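You operate a simulated robot arm through the tools that you are given. There is no shell and no other tool.

The job below is to be done with a simulated robot arm. You get a single attempt, and the scene is never put back.

## Task
Press the bush flush into the silver roller and rack it.
Fine: shut the white latch over it first; lever back, latch open, roller in the green rack. Where these are worked on the way, their far stop is far enough and under half their travel is too little: white latch.
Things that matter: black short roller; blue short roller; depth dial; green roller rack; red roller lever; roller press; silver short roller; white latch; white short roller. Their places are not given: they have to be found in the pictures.

Only the result counts: the job must be done as asked and must still hold three seconds after the hand-in. Knocking over, shifting, dropping, spilling or breaking anything else fails it.

## Robot
A 7-joint arm with a two-finger parallel gripper, fixed in place. Base frame: the origin is at the foot of the arm, x ahead of it, y to its left, z up; the work surface is at about z = 0.84. Lengths are in m, angles in rad, forces in N, time in s.
With the tool pointing down near the work surface it reaches from about 0.24 to 0.68 m from the base axis. Its first joint turns from -1.152 to 1.152 rad. Payload 2.4 kg.
Tool frame: the origin (TCP) lies between the finger pads and is the grasp point; the fingertips stand 0.03 m ahead of it; z points along the fingers, y is the line along which they close. Largest opening 0.094 m; finger width 0.028, thickness 0.01; the body of the gripper, 0.05 by 0.096 m, starts 0.055 m behind the TCP.
Orientation is told as [roll, pitch, yaw] about the base's x, y, z axes, in that order, counted from this pose: with the fingers straight down and closing along the base's y, the tool's x points along the base's -x, its y along +y and its z along -z.

## Interface
- The arm moves only by the tool arm_command. Its argument "motion" is a list of rows, each a list of 7 numbers: the finger opening in m, from 0 to 0.094, then the shift along the base's x, y, z in m, then the turn, a rotation vector about the base's x, y, z in rad. In form: [[hand, tx, ty, tz, wx, wy, wz], ...]. A call has 1 to 20 rows; each row is the pose to reach, as a shift and turn from the pose commanded when the call began. Each row takes 0.2 s and may step no farther than 0.05 m and 0.15 rad from the row before; otherwise, or with a gripper value out of range, the whole call is refused. A pose out of reach is approached as far as the arm can. The call stops where the force on the tool passes 70 N (or 10 N more than at its start, if that is more) or the arm is blocked; 0.2 s more then pass. Each finger travels about 0.153 m/s and halts on what it meets, pressing with about 24 N; the grip force reading is that of the motor and also rises with nothing between the fingers. The clock runs only during rows and for 0.2 s after the last one: add rows that repeat a pose to give the fingers time. It gives the time, the measured TCP pose, the force on the tool (base axes), the opening and the grip force at its end, in the units of the frame above (readings bear some noise), with the torque about the TCP (base axes, N m) and any sound that the robot's microphone picked up.
- Cameras (640 x 400 px; columns grow to the right, rows downward): "scene" is fixed at [0.0551, 0.4916, 1.4491]; the picture's right is [-0.64, -0.77, 0.00], its down [-0.42, 0.35, -0.84] and it looks along [0.65, -0.54, -0.54] (base axes); focal length 312 px, centre (320, 200). "wrist" rides on the gripper at [0.076, 0.014, -0.102] in the tool frame; the picture's right is [-0.18, 0.98, 0.00], its down [-0.75, -0.14, -0.64] and it looks along [-0.63, -0.12, 0.77] (tool axes); focal length 243 px, centre (320, 200).
- camera(camera): a new picture of that camera. No time passes.
- probe_pixels(camera, pixels): there is no depth. For up to 12 entries [column, row, z] of the newest picture of that camera ("zoom" is the newest enlarged one), the place [x, y] in the base frame at which the ray of that pixel passes the height z, good to about 0.003 m, but the place of the scene camera against the robot may be out by one fixed shift of up to 0.018 m in any direction. No time passes.
- inspect(camera, box): a new picture of the part [left, top, right, bottom] of that camera's present view, enlarged. No time passes.
- job_done(): hands the job in; it is judged then, once.

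Open the gripper and draw the arm clear of the work before you hand the job in, unless the task says otherwise.

The tools are called after ">>>" by a JSON object that holds its "name" and its "arguments". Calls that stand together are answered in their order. arm_command: Moves the arm, as the interface text tells. Its arguments: {"type":"object","properties":{"motion":{"type":"array","items":{"type":"array","items":{"type":"number"}}}},"required":["motion"]} The other tools are called the same way: camera (camera) takes a picture; probe_pixels (camera, pixels) gives the place at which the rays of pixels pass given heights; inspect (camera, box) takes an enlarged picture of a part of a camera's view; job_done () hands the job in.

At the start:

```text
t: 0.0
eef_pos: [0.3588, 0.1338, 1.201]
tool_rot: [0.0, -0.001, 0.003]
contact_force: [-0.5, -0.5, 0.0]
wrist_torque: [-0.01, 0.0, 0.01]
gripper_width: 0.0941
grip_force: 0.1
```

scene: 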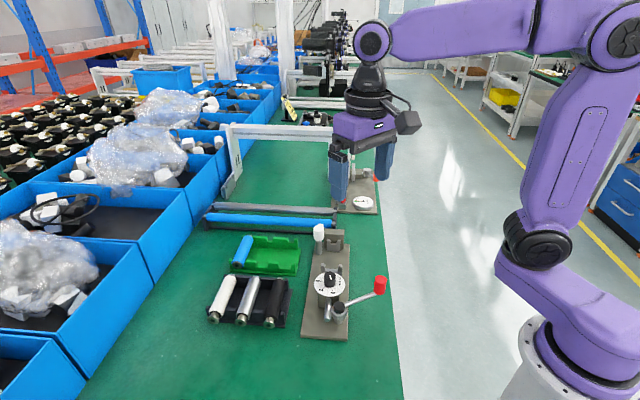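
wrist: 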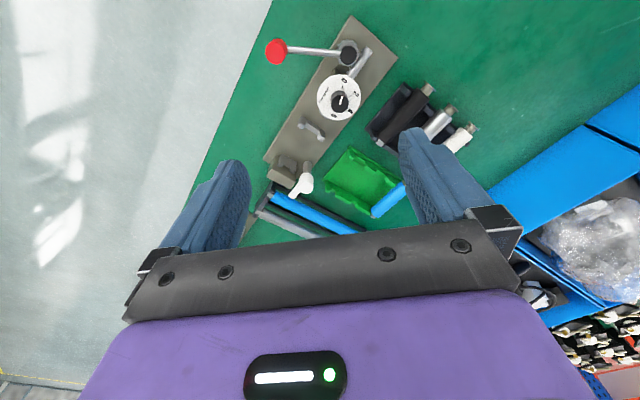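

I see the press with red lever near scene (380,285), white latch knob near (319,232), roller holder near (248,300), and green rack near (272,255). I take enlarged views of each region.

>>> {"name": "inspect", "arguments": {"camera": "scene", "box": [190, 200, 400, 350]}}

>>> {"name": "inspect", "arguments": {"camera": "wrist", "box": [240, 10, 500, 250]}}

```text
2.67 times, centred on (295, 275) of scene
```

zoom: 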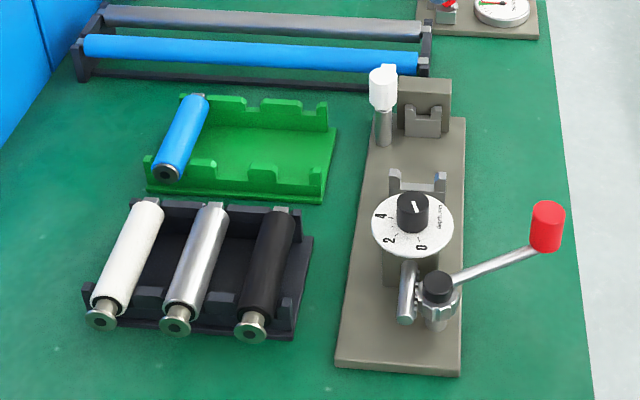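

```text
1.67 times, centred on (370, 130) of wrist
```

zoom: 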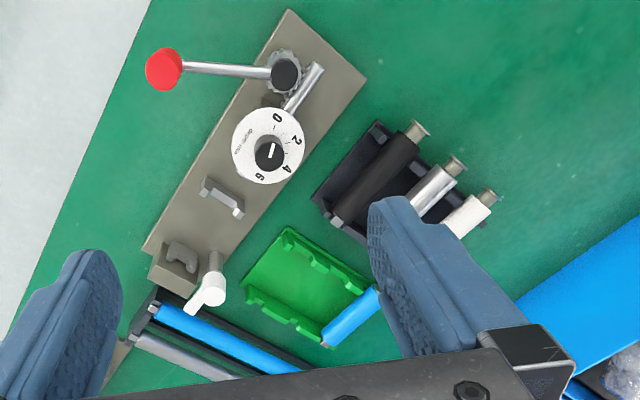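

The enlarged views show the silver roller in the middle of the black holder and the bush at its near end. I locate the main features by probing the wrist picture and the scene picture.

>>> {"name": "probe_pixels", "arguments": {"camera": "wrist", "pixels": [[277, 52, 0.94], [348, 52, 0.92], [340, 98, 0.92], [302, 183, 0.92], [313, 128, 0.87], [290, 170, 0.88], [428, 88, 0.87], [451, 110, 0.87], [474, 129, 0.87], [357, 15, 0.85], [396, 53, 0.85], [264, 160, 0.85]]}}

>>> {"name": "probe_pixels", "arguments": {"camera": "scene", "pixels": [[379, 284, 0.94], [339, 308, 0.92], [330, 283, 0.92], [319, 232, 0.92], [333, 262, 0.87], [334, 238, 0.88], [272, 321, 0.87], [242, 319, 0.87], [217, 317, 0.87], [345, 338, 0.85], [303, 334, 0.85], [350, 250, 0.85]]}}

```text
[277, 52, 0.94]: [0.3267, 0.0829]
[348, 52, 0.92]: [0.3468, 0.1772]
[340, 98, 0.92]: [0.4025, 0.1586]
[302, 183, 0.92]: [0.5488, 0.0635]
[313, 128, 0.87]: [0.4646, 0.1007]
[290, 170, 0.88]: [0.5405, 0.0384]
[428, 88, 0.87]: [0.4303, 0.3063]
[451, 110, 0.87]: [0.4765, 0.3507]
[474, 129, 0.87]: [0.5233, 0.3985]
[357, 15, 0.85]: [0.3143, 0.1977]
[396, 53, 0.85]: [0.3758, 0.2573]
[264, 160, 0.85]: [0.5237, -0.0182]
```

```text
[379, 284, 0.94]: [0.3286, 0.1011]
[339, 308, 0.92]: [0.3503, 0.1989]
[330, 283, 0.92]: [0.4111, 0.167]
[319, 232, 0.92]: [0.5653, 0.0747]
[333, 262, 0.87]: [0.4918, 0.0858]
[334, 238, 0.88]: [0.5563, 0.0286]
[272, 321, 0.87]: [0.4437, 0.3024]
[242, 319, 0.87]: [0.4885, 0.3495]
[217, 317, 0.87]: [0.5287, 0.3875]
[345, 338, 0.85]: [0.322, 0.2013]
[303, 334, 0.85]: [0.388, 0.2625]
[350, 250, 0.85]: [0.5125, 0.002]
```

The press axis runs at about -46° in xy (plate edge (0.314,0.198)→(0.524,-0.018)). I turn the gripper to yaw about -0.8 and move lower for a closer look.

>>> {"name": "arm_command", "arguments": {"motion": [[0.094, 0, 0.018, -0.017, 0, 0, -0.134], [0.094, 0, 0.036, -0.034, 0, 0, -0.268], [0.094, 0, 0.054, -0.05, 0, 0, -0.402], [0.094, 0, 0.072, -0.067, 0, 0, -0.536], [0.094, 0, 0.09, -0.084, 0, 0, -0.67], [0.094, 0, 0.106, -0.1, 0, 0, -0.803], [0.094, 0, 0.106, -0.1, 0, 0, -0.803]]}}

>>> {"name": "camera", "arguments": {"camera": "wrist"}}

>>> {"name": "camera", "arguments": {"camera": "scene"}}

```text
t: 1.6
eef_pos: [0.3596, 0.2413, 1.1005]
tool_rot: [-0.001, 0.001, -0.804]
contact_force: [0.5, -0.7, 0.3]
wrist_torque: [-0.02, 0.01, -0.02]
gripper_width: 0.0941
grip_force: 0.0
```

```text
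taken
```

wrist: 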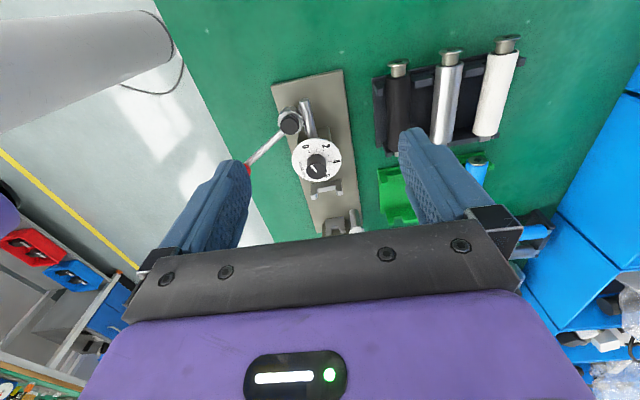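

```text
taken
```

scene: 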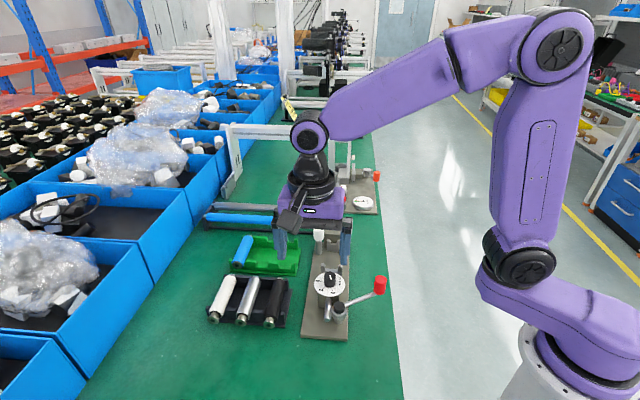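

The view is now along the press axis. I enlarge the press and roller regions.

>>> {"name": "inspect", "arguments": {"camera": "wrist", "box": [240, 60, 400, 240]}}

>>> {"name": "probe_pixels", "arguments": {"camera": "wrist", "pixels": [[272, 86, 0.85], [343, 70, 0.85], [359, 225, 0.85], [290, 122, 0.92], [305, 102, 0.88], [316, 160, 0.92], [450, 50, 0.87], [444, 68, 0.88], [440, 140, 0.88], [505, 40, 0.87], [398, 65, 0.87], [325, 188, 0.87]]}}

>>> {"name": "inspect", "arguments": {"camera": "wrist", "box": [360, 20, 560, 160]}}

```text
2.22 times, centred on (320, 150) of wrist
```

zoom: 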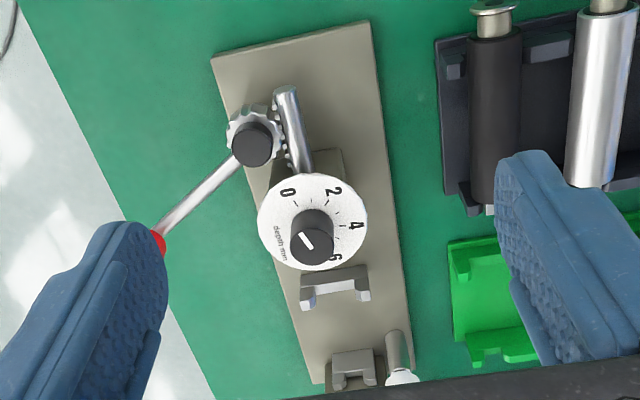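

```text
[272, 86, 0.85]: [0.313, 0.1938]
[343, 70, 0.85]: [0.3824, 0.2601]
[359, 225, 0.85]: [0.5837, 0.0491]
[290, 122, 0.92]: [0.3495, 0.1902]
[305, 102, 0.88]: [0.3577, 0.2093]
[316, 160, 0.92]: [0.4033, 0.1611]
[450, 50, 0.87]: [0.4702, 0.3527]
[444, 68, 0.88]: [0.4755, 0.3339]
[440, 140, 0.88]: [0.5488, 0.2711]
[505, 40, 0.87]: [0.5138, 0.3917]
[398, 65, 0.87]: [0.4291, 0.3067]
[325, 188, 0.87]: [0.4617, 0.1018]
```

```text
2.86 times, centred on (460, 90) of wrist
```

zoom: 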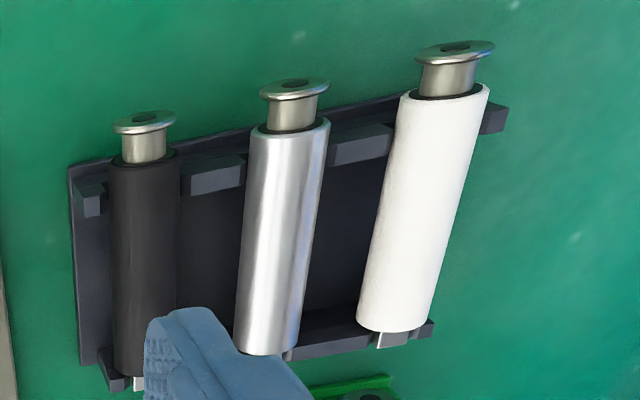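

I enlarge the dial and the latch end from both cameras for more detail.

>>> {"name": "inspect", "arguments": {"camera": "wrist", "box": [280, 125, 350, 195]}}

>>> {"name": "inspect", "arguments": {"camera": "scene", "box": [300, 255, 400, 340]}}

>>> {"name": "inspect", "arguments": {"camera": "scene", "box": [195, 225, 305, 335]}}

```text
5.71 times, centred on (315, 160) of wrist
```

zoom: 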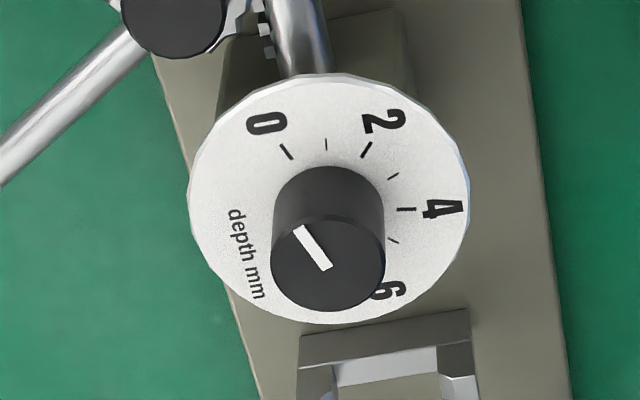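

```text
4.71 times, centred on (350, 298) of scene
```

zoom: 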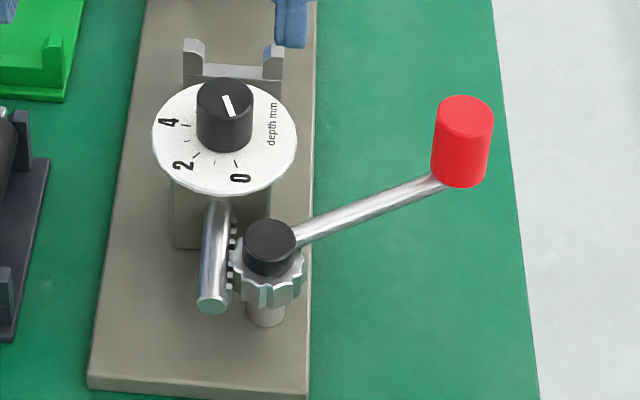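

```text
3.64 times, centred on (250, 280) of scene
```

zoom: 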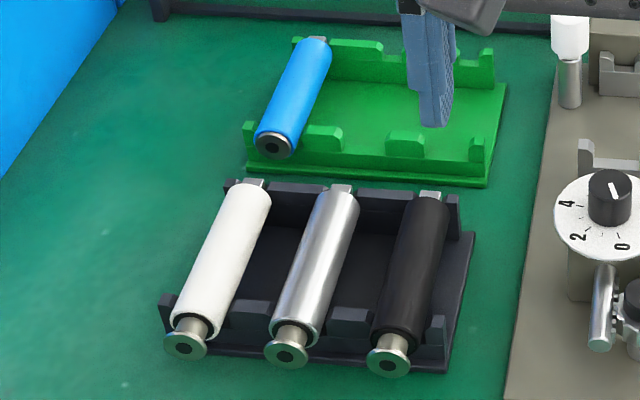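

The dial pointer sits at 0, and the lever swings a pinion on a rack rod. I move over the press so that the wrist camera sees the cradle, the far stop and the latch closely.

>>> {"name": "arm_command", "arguments": {"motion": [[0.094, 0.03, -0.035, -0.02, 0, 0, 0], [0.094, 0.06, -0.07, -0.04, 0, 0, 0], [0.094, 0.09, -0.105, -0.06, 0, 0, 0], [0.094, 0.11, -0.127, -0.08, 0, 0, 0], [0.094, 0.11, -0.127, -0.08, 0, 0, 0]]}}

>>> {"name": "camera", "arguments": {"camera": "wrist"}}

>>> {"name": "inspect", "arguments": {"camera": "wrist", "box": [240, 60, 440, 240]}}

```text
refused: row 1 steps farther than a row can; nothing moved
```

```text
taken
```

wrist: 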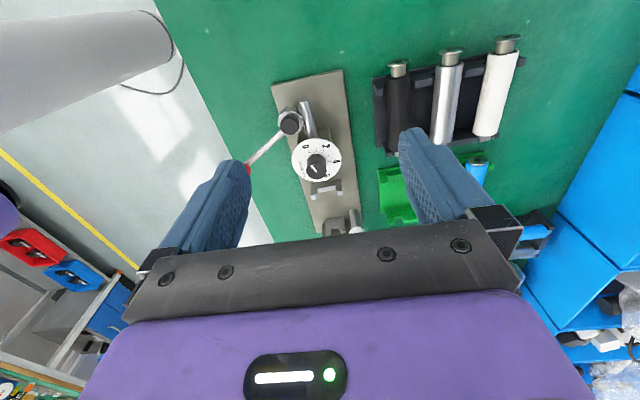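

```text
2.22 times, centred on (340, 150) of wrist
```

zoom: 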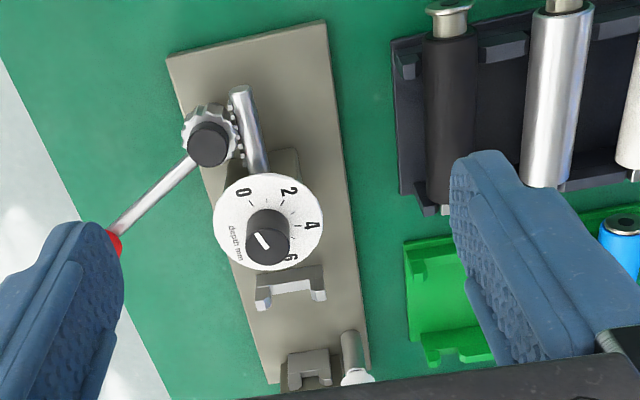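

The step was slightly over 0.05 m, so nothing moved. I repeat the move with smaller steps.

>>> {"name": "arm_command", "arguments": {"motion": [[0.094, 0.022, -0.026, -0.016, 0, 0, 0], [0.094, 0.044, -0.052, -0.032, 0, 0, 0], [0.094, 0.066, -0.078, -0.048, 0, 0, 0], [0.094, 0.088, -0.104, -0.064, 0, 0, 0], [0.094, 0.11, -0.127, -0.08, 0, 0, 0], [0.094, 0.11, -0.127, -0.08, 0, 0, 0]]}}

>>> {"name": "camera", "arguments": {"camera": "wrist"}}

>>> {"name": "inspect", "arguments": {"camera": "wrist", "box": [240, 60, 440, 240]}}

```text
t: 3.0
eef_pos: [0.469, 0.1135, 1.0215]
tool_rot: [-0.001, 0.001, -0.803]
contact_force: [0.7, 0.3, -0.1]
wrist_torque: [0.01, 0.03, -0.01]
gripper_width: 0.094
grip_force: 0.0
```

```text
taken
```

wrist: 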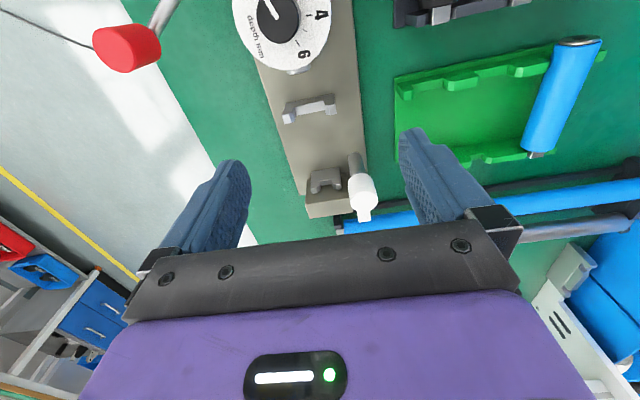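

```text
2.22 times, centred on (340, 150) of wrist
```

zoom: 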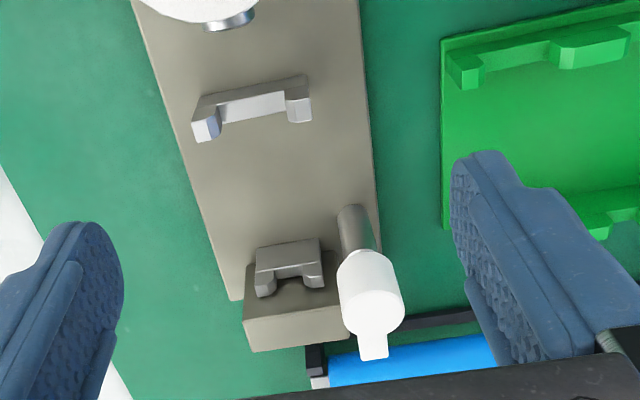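

I enlarge the latch area further and triangulate points in this view.

>>> {"name": "inspect", "arguments": {"camera": "wrist", "box": [290, 140, 400, 230]}}

>>> {"name": "inspect", "arguments": {"camera": "scene", "box": [290, 210, 370, 290]}}

>>> {"name": "probe_pixels", "arguments": {"camera": "wrist", "pixels": [[356, 158, 0.85], [362, 185, 0.9], [365, 218, 0.9], [324, 184, 0.88], [295, 116, 0.87], [330, 106, 0.87], [308, 168, 0.86], [342, 164, 0.86], [300, 194, 0.846], [366, 170, 0.846], [299, 68, 0.86], [364, 195, 0.92]]}}

```text
4.44 times, centred on (345, 185) of wrist
```

zoom: 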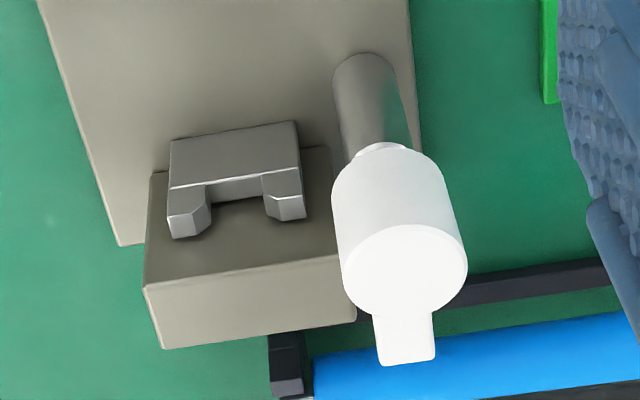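

```text
5.00 times, centred on (330, 250) of scene
```

zoom: 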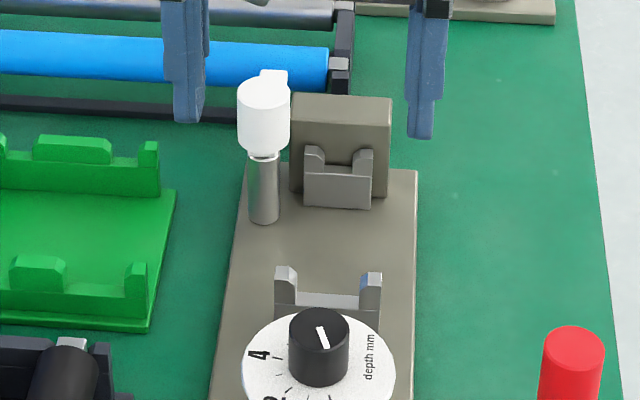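

```text
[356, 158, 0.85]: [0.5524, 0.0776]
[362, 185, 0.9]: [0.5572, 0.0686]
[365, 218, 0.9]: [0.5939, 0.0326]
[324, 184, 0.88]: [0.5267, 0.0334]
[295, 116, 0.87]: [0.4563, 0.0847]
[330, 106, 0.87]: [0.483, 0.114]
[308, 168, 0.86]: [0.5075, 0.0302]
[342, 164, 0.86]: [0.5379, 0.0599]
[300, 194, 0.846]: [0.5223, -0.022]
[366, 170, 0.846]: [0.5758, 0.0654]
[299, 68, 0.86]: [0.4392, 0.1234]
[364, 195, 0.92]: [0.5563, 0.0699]
```

The latch is a white cap on a post at about (0.552,0.0755), top z≈0.93, with an arm pointing along the press axis away from the dial. Next I go over the roller holder to measure the rollers closely.

>>> {"name": "arm_command", "arguments": {"motion": [[0.094, -0.007, 0.043, 0.0, 0, 0, 0], [0.094, -0.014, 0.086, 0.0, 0, 0, 0], [0.094, -0.021, 0.129, 0.0, 0, 0, 0], [0.094, -0.028, 0.172, 0.0, 0, 0, 0], [0.094, -0.035, 0.215, 0.0, 0, 0, 0], [0.094, -0.04, 0.256, 0.0, 0, 0, 0], [0.094, -0.04, 0.256, 0.0, 0, 0, 0]]}}

>>> {"name": "camera", "arguments": {"camera": "wrist"}}

>>> {"name": "inspect", "arguments": {"camera": "wrist", "box": [240, 60, 440, 240]}}

```text
t: 4.6
eef_pos: [0.4298, 0.3702, 1.0202]
tool_rot: [0.002, 0.001, -0.803]
contact_force: [0.6, 0.1, -0.2]
wrist_torque: [-0.01, 0.02, -0.03]
gripper_width: 0.0939
grip_force: 0.1
```

```text
taken
```

wrist: 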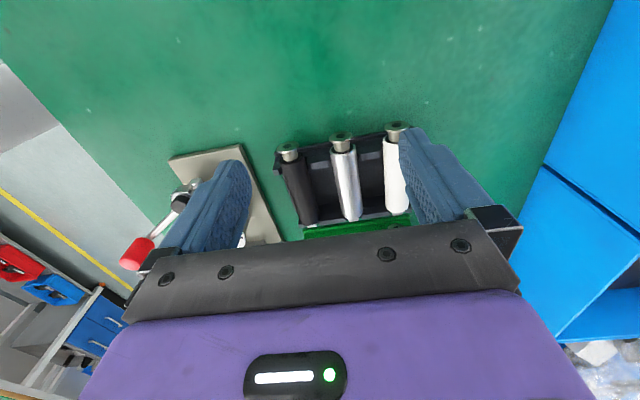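

```text
2.22 times, centred on (340, 150) of wrist
```

zoom: 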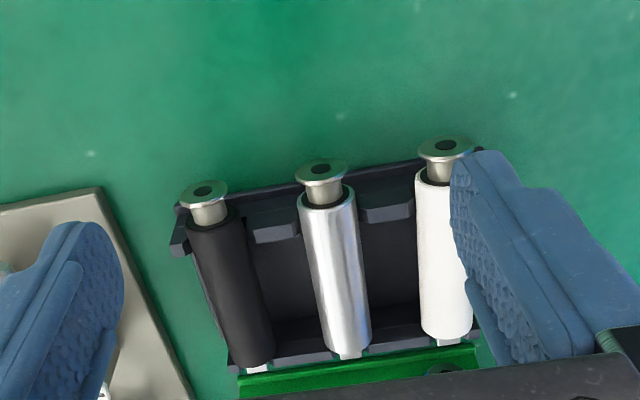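

The silver roller is well seen at about (345,180). I zoom in further and probe its edges and ends.

>>> {"name": "inspect", "arguments": {"camera": "wrist", "box": [290, 120, 390, 230]}}

>>> {"name": "probe_pixels", "arguments": {"camera": "wrist", "pixels": [[340, 137, 0.875], [335, 152, 0.875], [355, 150, 0.875], [343, 221, 0.875], [361, 219, 0.875], [344, 148, 0.89], [352, 217, 0.89], [293, 156, 0.875], [396, 129, 0.875], [353, 225, 0.87]]}}

```text
3.64 times, centred on (340, 175) of wrist
```

zoom: 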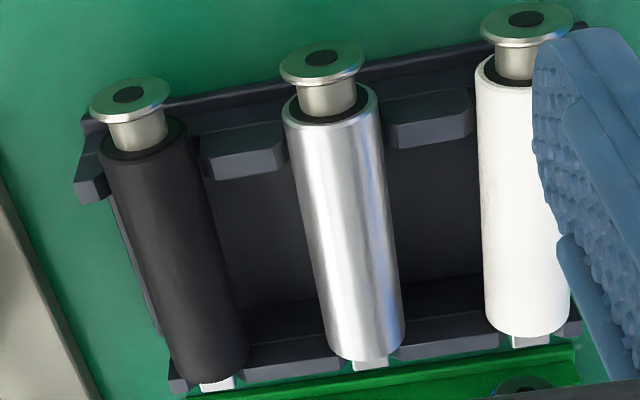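

```text
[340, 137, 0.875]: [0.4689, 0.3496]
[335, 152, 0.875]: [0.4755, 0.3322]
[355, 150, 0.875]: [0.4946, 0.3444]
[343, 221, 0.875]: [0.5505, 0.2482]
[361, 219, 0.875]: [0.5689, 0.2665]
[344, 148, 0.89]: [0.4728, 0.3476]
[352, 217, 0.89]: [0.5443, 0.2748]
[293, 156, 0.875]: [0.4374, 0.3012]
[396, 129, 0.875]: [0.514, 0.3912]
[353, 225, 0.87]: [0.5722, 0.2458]
```

I refine pixel picks from the last zoom and reprobe the roller body edges, flanges and holder.

>>> {"name": "probe_pixels", "arguments": {"camera": "wrist", "pixels": [[287.8, 146.7, 0.877], [340.5, 136.5, 0.877], [396.3, 126, 0.877], [330.4, 151.6, 0.877], [356, 147.5, 0.877], [340.5, 212, 0.877], [363, 209.3, 0.877], [352.4, 217.5, 0.877], [343, 149.7, 0.877], [287, 162, 0.85], [272, 165, 0.845], [387, 207, 0.86]]}}

>>> {"name": "inspect", "arguments": {"camera": "scene", "box": [200, 260, 300, 335]}}

```text
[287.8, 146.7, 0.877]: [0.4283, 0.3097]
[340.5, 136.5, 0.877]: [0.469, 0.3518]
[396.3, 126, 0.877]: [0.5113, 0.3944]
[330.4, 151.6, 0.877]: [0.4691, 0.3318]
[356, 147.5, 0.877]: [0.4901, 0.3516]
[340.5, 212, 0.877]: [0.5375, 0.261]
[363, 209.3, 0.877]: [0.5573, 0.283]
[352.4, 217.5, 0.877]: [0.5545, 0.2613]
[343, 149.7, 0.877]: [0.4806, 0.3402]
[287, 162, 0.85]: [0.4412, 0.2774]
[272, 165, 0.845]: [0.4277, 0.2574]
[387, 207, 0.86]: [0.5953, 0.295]
```

```text
5.33 times, centred on (250, 298) of scene
```

zoom: 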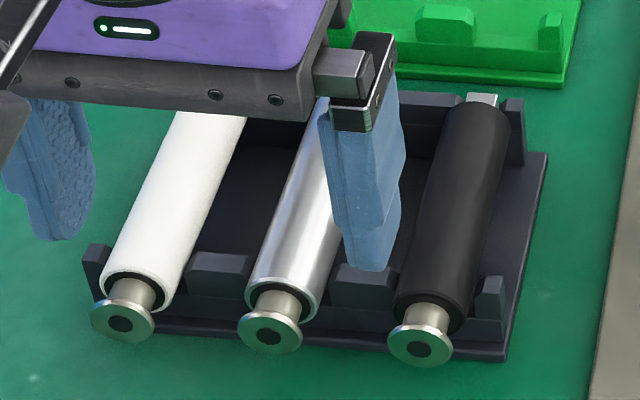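

The silver body is centred near (0.516,0.3035), axis at about -46°, diameter ≈0.028. I move above it with a 0.054 opening and descend partway, then check.

>>> {"name": "arm_command", "arguments": {"motion": [[0.054, 0.029, -0.022, 0, 0, 0, 0], [0.054, 0.058, -0.044, 0, 0, 0, 0], [0.054, 0.0862, -0.0667, 0, 0, 0, 0], [0.054, 0.0862, -0.0667, -0.04, 0, 0, 0], [0.054, 0.0862, -0.0667, -0.07, 0, 0, 0], [0.054, 0.0862, -0.0667, -0.07, 0, 0, 0]]}}

>>> {"name": "camera", "arguments": {"camera": "wrist"}}

>>> {"name": "inspect", "arguments": {"camera": "scene", "box": [190, 225, 310, 335]}}

```text
t: 6.0
eef_pos: [0.5164, 0.3036, 0.9503]
tool_rot: [0.001, 0.0, -0.803]
contact_force: [-0.1, 0.5, -0.2]
wrist_torque: [0.0, -0.02, 0.0]
gripper_width: 0.0541
grip_force: 0.1
```

```text
taken
```

wrist: 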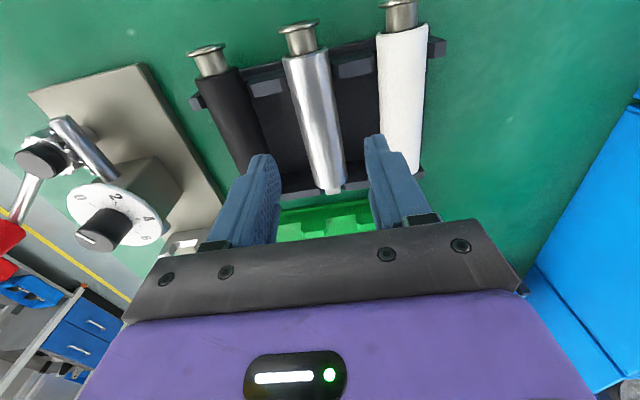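

```text
3.64 times, centred on (250, 280) of scene
```

zoom: 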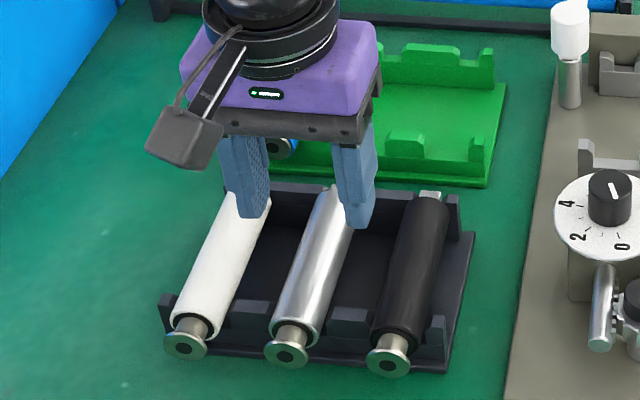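

The roller lies centred between the fingers (column ~320 at row 130, as predicted for the TCP), with clearance to both neighbours. I descend to z≈0.886 and close.

>>> {"name": "arm_command", "arguments": {"motion": [[0.054, 0, 0, -0.03, 0, 0, 0], [0.054, 0, 0, -0.05, 0, 0, 0], [0.054, 0, 0, -0.064, 0, 0, 0], [0.054, 0, 0, -0.064, 0, 0, 0]]}}

>>> {"name": "inspect", "arguments": {"camera": "scene", "box": [190, 225, 310, 335]}}

>>> {"name": "camera", "arguments": {"camera": "wrist"}}

```text
t: 7.0
eef_pos: [0.5148, 0.303, 0.8862]
tool_rot: [0.0, -0.001, -0.802]
contact_force: [0.4, 0.9, 0.0]
wrist_torque: [0.03, 0.0, 0.01]
gripper_width: 0.054
grip_force: 0.1
```

```text
3.64 times, centred on (250, 280) of scene
```

zoom: 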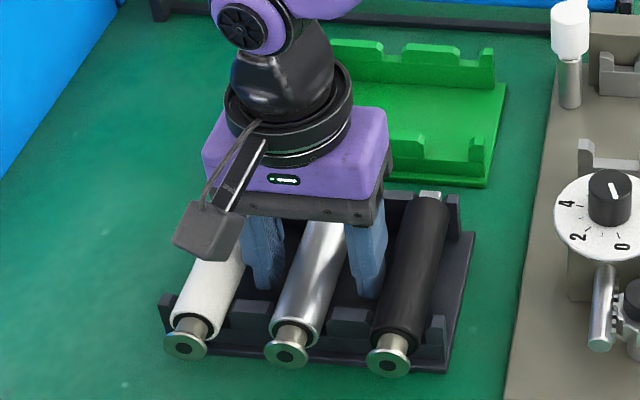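

```text
taken
```

wrist: 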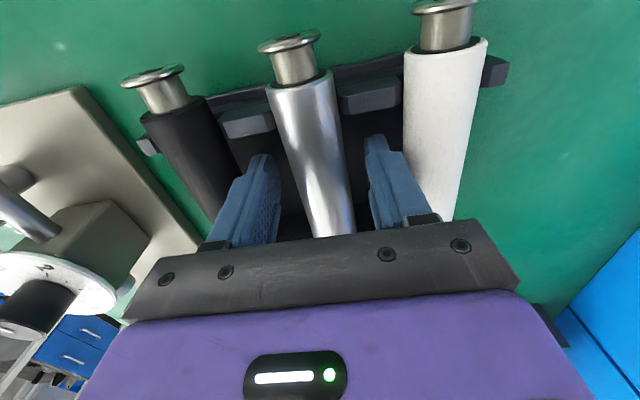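

Fingers straddle the silver roller with no contact. I close the fingers and lift slightly.

>>> {"name": "arm_command", "arguments": {"motion": [[0.02, 0, 0, 0, 0, 0, 0], [0.02, 0, 0, 0, 0, 0, 0], [0.02, 0, 0, 0, 0, 0, 0], [0.02, 0, 0, 0.02, 0, 0, 0], [0.02, 0, 0, 0.045, 0, 0, 0], [0.02, 0, 0, 0.045, 0, 0, 0]]}}

>>> {"name": "camera", "arguments": {"camera": "wrist"}}

>>> {"name": "inspect", "arguments": {"camera": "scene", "box": [190, 205, 310, 335]}}

```text
t: 8.4
eef_pos: [0.5158, 0.3032, 0.9318]
tool_rot: [-0.002, 0.001, -0.803]
contact_force: [0.0, 0.2, -2.4]
wrist_torque: [0.0, -0.01, 0.02]
gripper_width: 0.0292
grip_force: 23.9
```

```text
taken
```

wrist: 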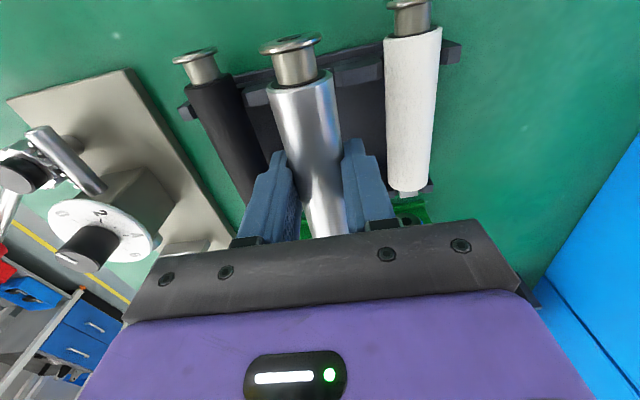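

```text
3.08 times, centred on (250, 270) of scene
```

zoom: 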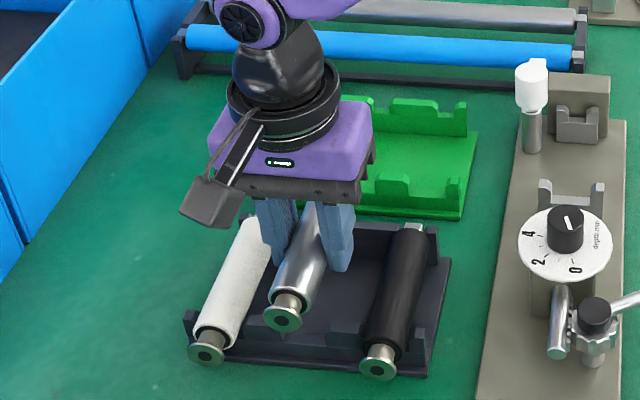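

The silver roller is held (opening 0.0292, 2.4 N weight). I lift it to z≈1.0 and carry it over the press axis at about (0.488,0.080).

>>> {"name": "arm_command", "arguments": {"motion": [[0.02, 0, 0, 0.035, 0, 0, 0], [0.02, 0, 0, 0.07, 0, 0, 0], [0.02, -0.005, -0.04, 0.07, 0, 0, 0], [0.02, -0.01, -0.08, 0.07, 0, 0, 0], [0.02, -0.015, -0.12, 0.07, 0, 0, 0], [0.02, -0.02, -0.16, 0.07, 0, 0, 0], [0.02, -0.025, -0.2, 0.07, 0, 0, 0], [0.02, -0.028, -0.2233, 0.07, 0, 0, 0], [0.02, -0.028, -0.2233, 0.07, 0, 0, 0]]}}

>>> {"name": "camera", "arguments": {"camera": "wrist"}}

>>> {"name": "inspect", "arguments": {"camera": "scene", "box": [270, 205, 390, 325]}}

```text
t: 10.4
eef_pos: [0.4865, 0.0786, 1.0025]
tool_rot: [-0.001, 0.001, -0.802]
contact_force: [0.2, 0.0, -1.7]
wrist_torque: [-0.05, -0.01, 0.01]
gripper_width: 0.0293
grip_force: 24.0
```

```text
taken
```

wrist: 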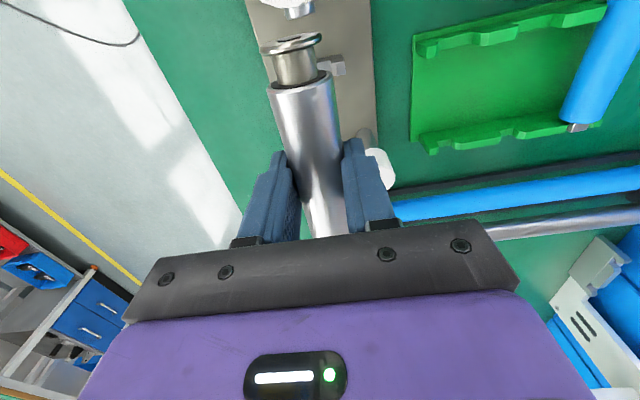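

```text
3.33 times, centred on (330, 265) of scene
```

zoom: 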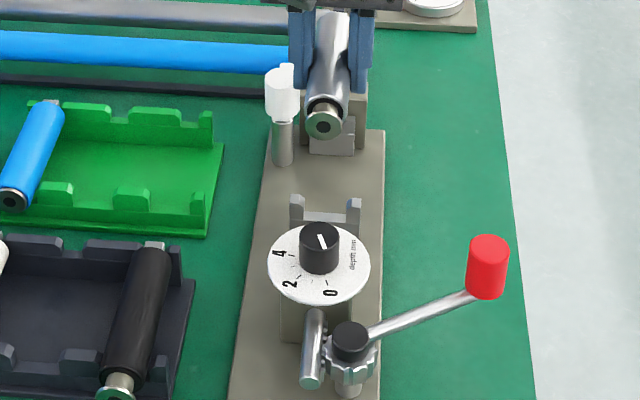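

Held roller is over the press. I lower it to z≈0.93 and compare alignment with the cradle and saddle.

>>> {"name": "arm_command", "arguments": {"motion": [[0.02, 0, 0, -0.03, 0, 0, 0], [0.02, 0, 0, -0.06, 0, 0, 0], [0.02, 0, 0, -0.075, 0, 0, 0], [0.02, 0, 0, -0.075, 0, 0, 0]]}}

>>> {"name": "camera", "arguments": {"camera": "wrist"}}

>>> {"name": "inspect", "arguments": {"camera": "scene", "box": [290, 215, 380, 305]}}

>>> {"name": "inspect", "arguments": {"camera": "wrist", "box": [200, 0, 420, 200]}}

```text
t: 11.4
eef_pos: [0.4875, 0.0803, 0.9268]
tool_rot: [0.001, 0.0, -0.803]
contact_force: [0.2, 0.4, -2.8]
wrist_torque: [-0.01, -0.03, 0.01]
gripper_width: 0.0292
grip_force: 24.1
```

```text
taken
```

wrist: 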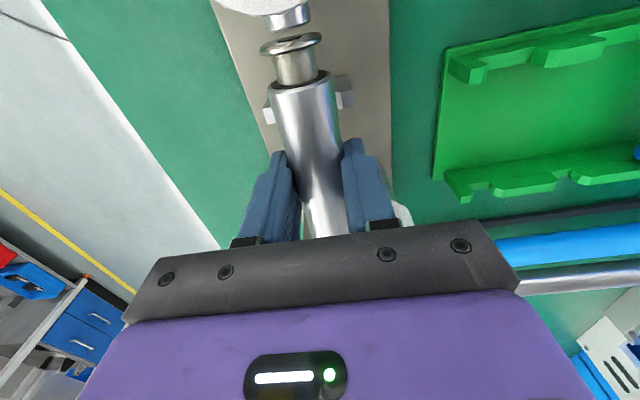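

```text
4.44 times, centred on (335, 260) of scene
```

zoom: 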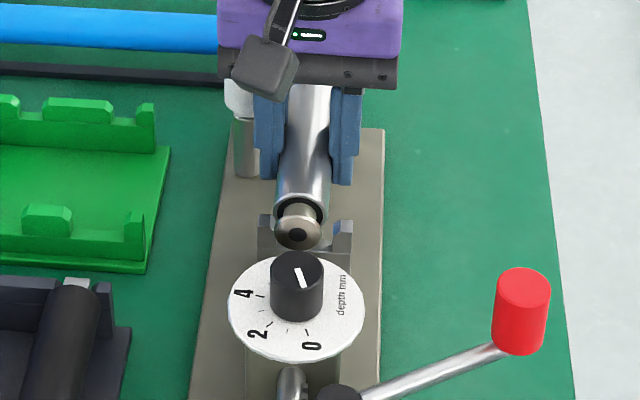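

```text
2.00 times, centred on (310, 100) of wrist
```

zoom: 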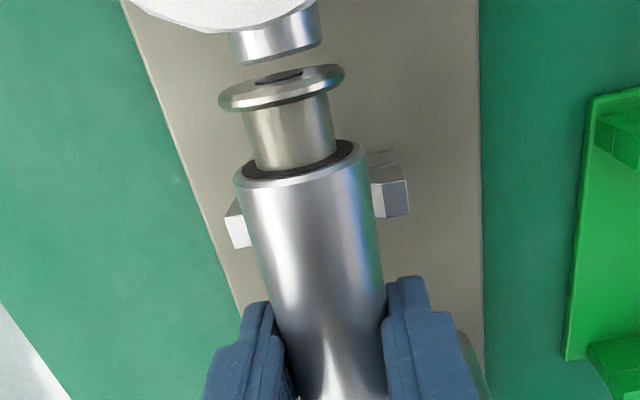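

I probe the near cradle prongs, ram tip and roller edges in this view to check the lateral alignment.

>>> {"name": "probe_pixels", "arguments": {"camera": "wrist", "pixels": [[264, 104, 0.88], [354, 95, 0.88], [354, 103, 0.88], [268, 122, 0.87], [264, 110, 0.885], [354, 99, 0.885], [284, 26, 0.877], [270, 20, 0.877], [304, 12, 0.877], [213, 0, 0.852], [388, 0, 0.852], [390, 150, 0.852]]}}

>>> {"name": "probe_pixels", "arguments": {"camera": "wrist", "pixels": [[465, 73, 0.87], [548, 55, 0.87], [630, 40, 0.87], [470, 180, 0.87], [560, 165, 0.87], [445, 47, 0.846], [434, 177, 0.846]]}}

```text
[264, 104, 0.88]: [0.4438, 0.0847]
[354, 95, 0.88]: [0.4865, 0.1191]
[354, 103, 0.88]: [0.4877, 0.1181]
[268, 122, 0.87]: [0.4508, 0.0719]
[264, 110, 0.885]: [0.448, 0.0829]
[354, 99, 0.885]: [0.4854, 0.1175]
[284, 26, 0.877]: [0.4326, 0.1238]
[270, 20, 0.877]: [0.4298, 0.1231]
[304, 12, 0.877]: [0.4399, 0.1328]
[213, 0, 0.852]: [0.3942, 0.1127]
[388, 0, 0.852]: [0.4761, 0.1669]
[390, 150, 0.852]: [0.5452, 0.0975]
```

```text
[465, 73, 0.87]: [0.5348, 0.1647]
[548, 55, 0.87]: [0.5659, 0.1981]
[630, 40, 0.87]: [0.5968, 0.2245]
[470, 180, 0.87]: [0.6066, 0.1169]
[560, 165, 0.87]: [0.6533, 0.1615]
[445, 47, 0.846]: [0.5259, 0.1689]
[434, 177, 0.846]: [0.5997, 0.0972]
```

Lateral alignment is within about 1 mm (cradle mid v≈-0.001, TCP v≈0). I lower gently in small steps until contact is felt.

>>> {"name": "arm_command", "arguments": {"motion": [[0.02, 0, 0, -0.01, 0, 0, 0], [0.02, 0, 0, -0.018, 0, 0, 0], [0.02, 0, 0, -0.024, 0, 0, 0], [0.02, 0, 0, -0.028, 0, 0, 0], [0.02, 0, 0, -0.028, 0, 0, 0]]}}

>>> {"name": "inspect", "arguments": {"camera": "scene", "box": [290, 215, 380, 305]}}

>>> {"name": "inspect", "arguments": {"camera": "wrist", "box": [200, 0, 420, 200]}}

```text
t: 12.6
eef_pos: [0.4886, 0.0785, 0.897]
tool_rot: [0.0, 0.001, -0.8]
contact_force: [-2.1, -1.1, -1.2]
wrist_torque: [0.0, 0.04, 0.08]
gripper_width: 0.0292
grip_force: 24.3
```

```text
4.44 times, centred on (335, 260) of scene
```

zoom: 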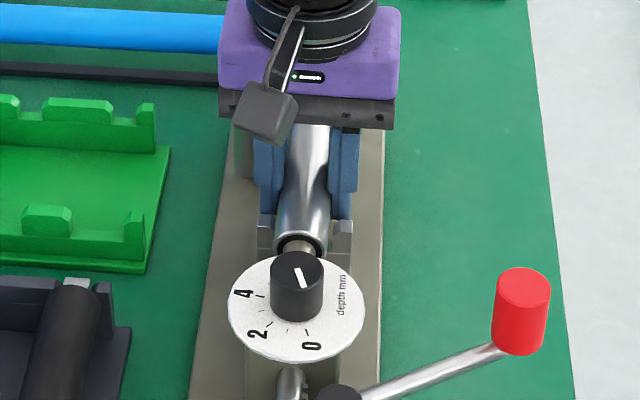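

```text
2.00 times, centred on (310, 100) of wrist
```

zoom: 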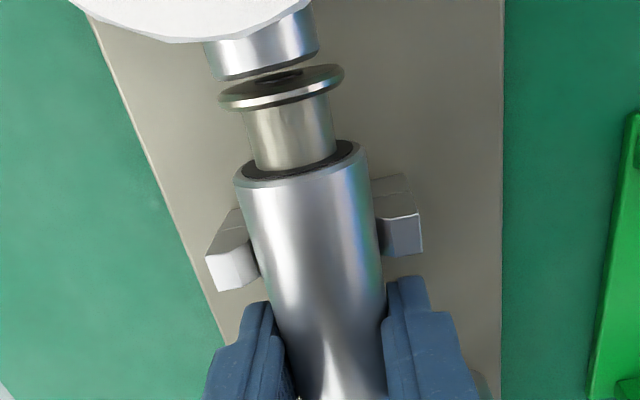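

There is a light lateral contact of ~2 N toward -v, so the cradle is guiding the roller. I shift 1 mm that way and continue lowering.

>>> {"name": "arm_command", "arguments": {"motion": [[0.02, -0.0008, -0.0007, 0, 0, 0, 0], [0.02, -0.0008, -0.0007, -0.004, 0, 0, 0], [0.02, -0.0008, -0.0007, -0.007, 0, 0, 0], [0.02, -0.0008, -0.0007, -0.007, 0, 0, 0]]}}

>>> {"name": "inspect", "arguments": {"camera": "wrist", "box": [200, 0, 420, 200]}}

```text
t: 13.6
eef_pos: [0.4879, 0.0807, 0.8943]
tool_rot: [0.006, -0.003, -0.801]
contact_force: [-11.6, -1.5, 49.0]
wrist_torque: [0.06, 0.05, 0.14]
gripper_width: 0.0299
grip_force: 23.6
```

```text
2.00 times, centred on (310, 100) of wrist
```

zoom: 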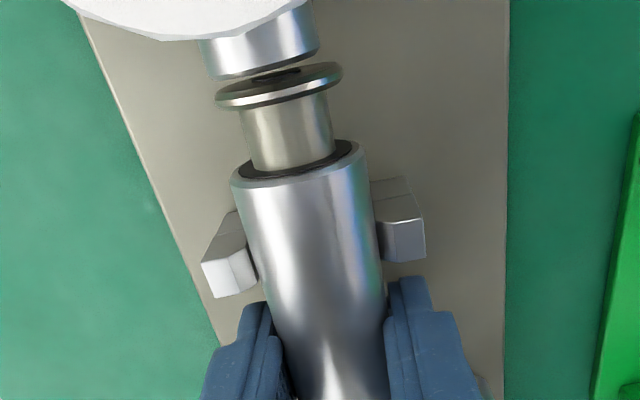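

Solid vertical contact (49 N) with almost no torque: the roller rests on both supports. I relax the downward push by 2.5 mm, then nudge along +u to find the axial stop.

>>> {"name": "arm_command", "arguments": {"motion": [[0.02, 0, 0, 0.0025, 0, 0, 0], [0.02, 0.0014, -0.0014, 0.0025, 0, 0, 0], [0.02, 0.0028, -0.0029, 0.0025, 0, 0, 0], [0.02, 0.0028, -0.0029, 0.0025, 0, 0, 0]]}}

>>> {"name": "inspect", "arguments": {"camera": "wrist", "box": [200, 0, 420, 200]}}

```text
t: 14.6
eef_pos: [0.4884, 0.0769, 0.8939]
tool_rot: [0.0, -0.001, -0.803]
contact_force: [-0.1, 6.5, 8.1]
wrist_torque: [0.25, 0.14, 0.21]
gripper_width: 0.0297
grip_force: 23.5
```

```text
2.00 times, centred on (310, 100) of wrist
```

zoom: 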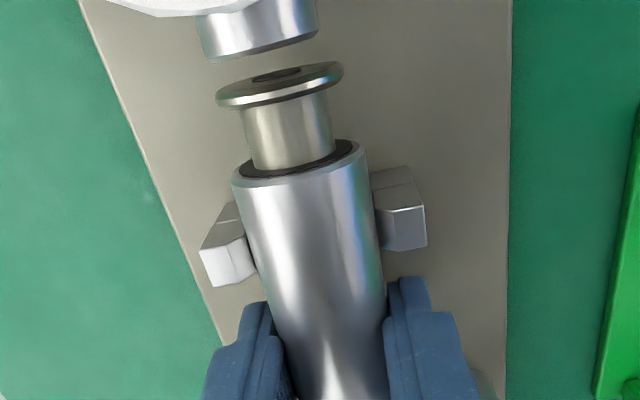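

It moved ~3 mm with only light resistance. I push 3 mm more along +u to look for the stop.

>>> {"name": "arm_command", "arguments": {"motion": [[0.02, 0.0014, -0.0014, 0.0, 0, 0, 0], [0.02, 0.0028, -0.0029, 0.0, 0, 0, 0], [0.02, 0.0028, -0.0029, 0.0, 0, 0, 0]]}}

>>> {"name": "inspect", "arguments": {"camera": "wrist", "box": [200, 0, 420, 200]}}

```text
t: 15.4
eef_pos: [0.4926, 0.0737, 0.8956]
tool_rot: [0.002, 0.0, -0.803]
contact_force: [-0.7, 6.1, 4.8]
wrist_torque: [-0.08, -0.07, 0.18]
gripper_width: 0.0296
grip_force: 23.8
```

```text
2.00 times, centred on (310, 100) of wrist
```

zoom: 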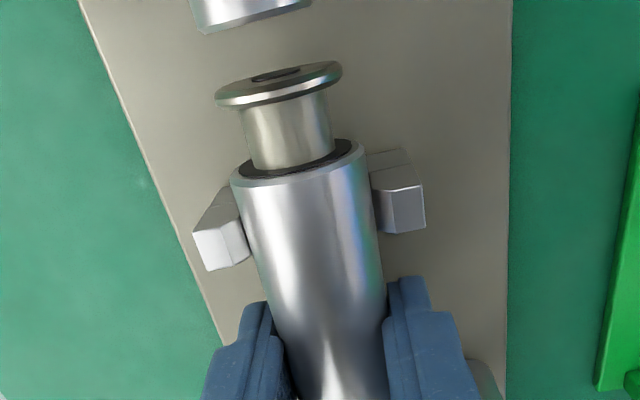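

No hard stop yet (5 N). I continue another 4 mm in small steps.

>>> {"name": "arm_command", "arguments": {"motion": [[0.02, 0.0014, -0.0014, 0.0, 0, 0, 0], [0.02, 0.0028, -0.0029, 0.0, 0, 0, 0], [0.02, 0.0028, -0.0029, 0.0, 0, 0, 0]]}}

>>> {"name": "inspect", "arguments": {"camera": "wrist", "box": [200, 0, 420, 200]}}

>>> {"name": "inspect", "arguments": {"camera": "scene", "box": [290, 215, 380, 305]}}

```text
t: 16.2
eef_pos: [0.495, 0.0718, 0.8952]
tool_rot: [-0.002, 0.0, -0.801]
contact_force: [-13.9, 14.3, 13.7]
wrist_torque: [0.09, 0.1, 0.38]
gripper_width: 0.0299
grip_force: 24.4
```

```text
2.00 times, centred on (310, 100) of wrist
```

zoom: 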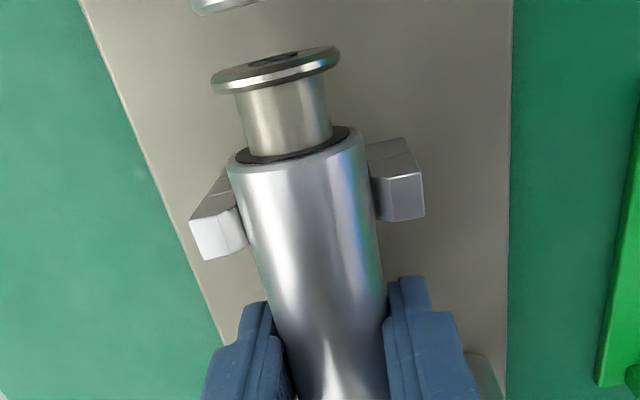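

```text
4.44 times, centred on (335, 260) of scene
```

zoom: 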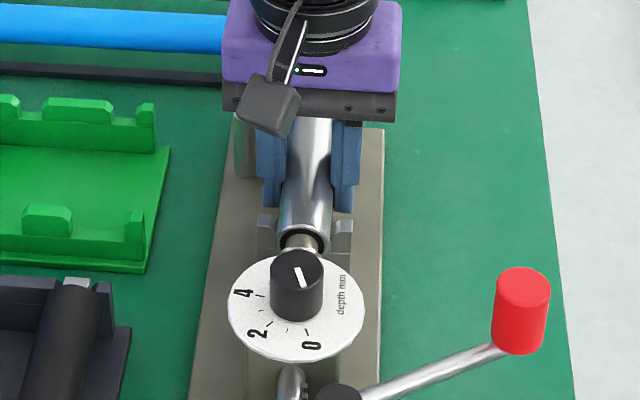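

A firm axial stop is reached (≈20 N along -u, roller slid slightly in the grip). I ease off slightly and open the fingers to release the roller into the cradle.

>>> {"name": "arm_command", "arguments": {"motion": [[0.02, -0.001, 0.001, 0.0, 0, 0, 0], [0.036, -0.001, 0.001, 0.0, 0, 0, 0], [0.05, -0.001, 0.001, 0.0, 0, 0, 0], [0.05, -0.001, 0.001, 0.0, 0, 0, 0]]}}

>>> {"name": "inspect", "arguments": {"camera": "wrist", "box": [200, 0, 420, 240]}}

```text
t: 17.2
eef_pos: [0.4943, 0.0713, 0.8942]
tool_rot: [0.002, 0.001, -0.804]
contact_force: [0.4, -0.3, -0.8]
wrist_torque: [0.01, 0.01, -0.01]
gripper_width: 0.05
grip_force: 0.1
```

```text
1.67 times, centred on (310, 120) of wrist
```

zoom: 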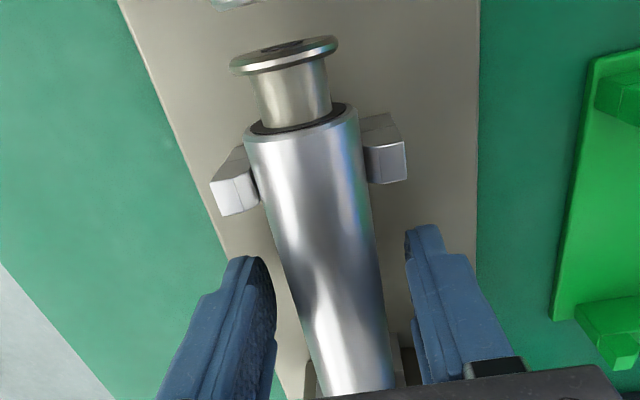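

Released cleanly and the roller stays put. I rise and move to the earlier viewing pose to see the seated roller and latch.

>>> {"name": "arm_command", "arguments": {"motion": [[0.05, 0, 0, 0.03, 0, 0, 0], [0.05, 0, 0, 0.07, 0, 0, 0], [0.05, 0, 0, 0.11, 0, 0, 0], [0.05, -0.013, 0.02, 0.126, 0, 0, 0], [0.05, -0.026, 0.042, 0.126, 0, 0, 0], [0.05, -0.026, 0.042, 0.126, 0, 0, 0]]}}

>>> {"name": "camera", "arguments": {"camera": "wrist"}}

>>> {"name": "inspect", "arguments": {"camera": "wrist", "box": [250, 60, 410, 240]}}

>>> {"name": "inspect", "arguments": {"camera": "scene", "box": [290, 210, 380, 300]}}

```text
t: 18.6
eef_pos: [0.4679, 0.1149, 1.0214]
tool_rot: [0.001, 0.0, -0.8]
contact_force: [-1.0, 0.0, 0.8]
wrist_torque: [-0.01, 0.02, -0.01]
gripper_width: 0.0499
grip_force: 0.2
```

```text
taken
```

wrist: 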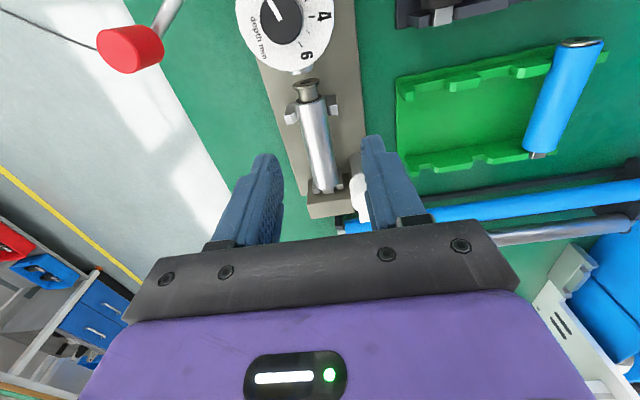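

```text
2.22 times, centred on (330, 150) of wrist
```

zoom: 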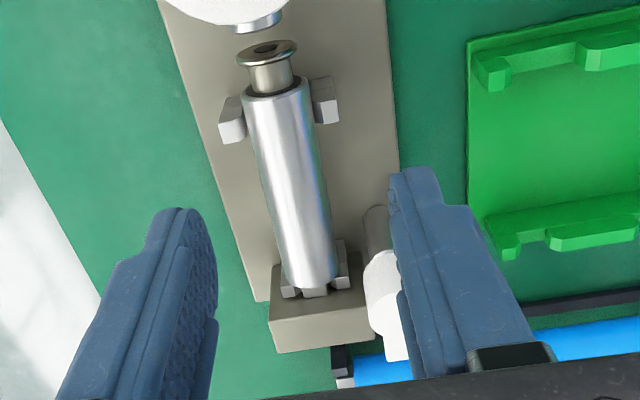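

```text
4.44 times, centred on (335, 255) of scene
```

zoom: 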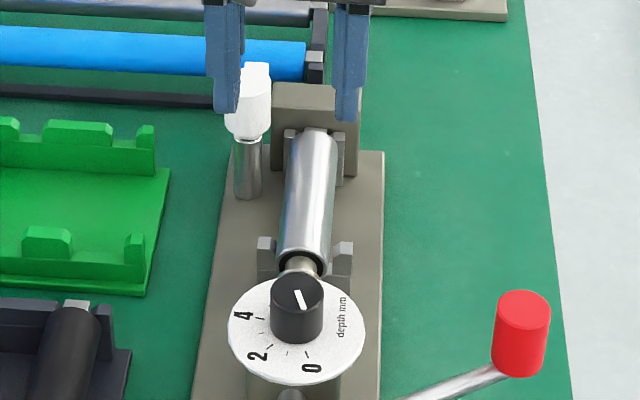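

The roller sits in the cradle with its stub in the saddle. To fix the latch arm's height, I take a second view of the latch from yaw 0.

>>> {"name": "arm_command", "arguments": {"motion": [[0.05, 0.01, -0.01, 0, 0, 0, 0.134], [0.05, 0.02, -0.02, 0, 0, 0, 0.268], [0.05, 0.03, -0.03, 0, 0, 0, 0.402], [0.05, 0.04, -0.04, 0, 0, 0, 0.536], [0.05, 0.05, -0.05, 0, 0, 0, 0.67], [0.05, 0.058, -0.059, 0, 0, 0, 0.8], [0.05, 0.058, -0.059, 0, 0, 0, 0.8]]}}

>>> {"name": "camera", "arguments": {"camera": "wrist"}}

>>> {"name": "inspect", "arguments": {"camera": "wrist", "box": [270, 90, 410, 230]}}

```text
t: 20.2
eef_pos: [0.5274, 0.0536, 1.0209]
tool_rot: [0.001, -0.002, 0.001]
contact_force: [0.7, 0.9, 0.5]
wrist_torque: [-0.01, 0.0, 0.0]
gripper_width: 0.0499
grip_force: 0.2
```

```text
taken
```

wrist: 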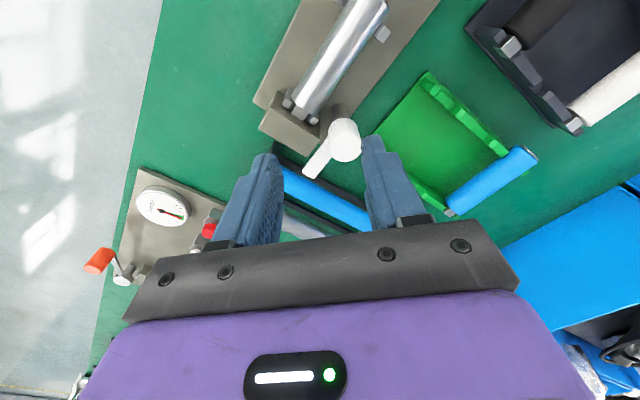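

```text
2.86 times, centred on (340, 160) of wrist
```

zoom: 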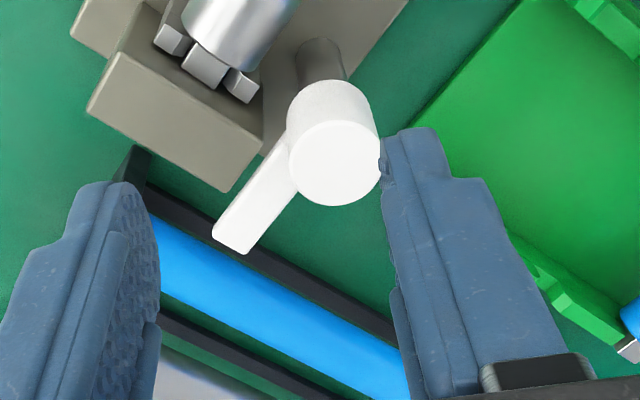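

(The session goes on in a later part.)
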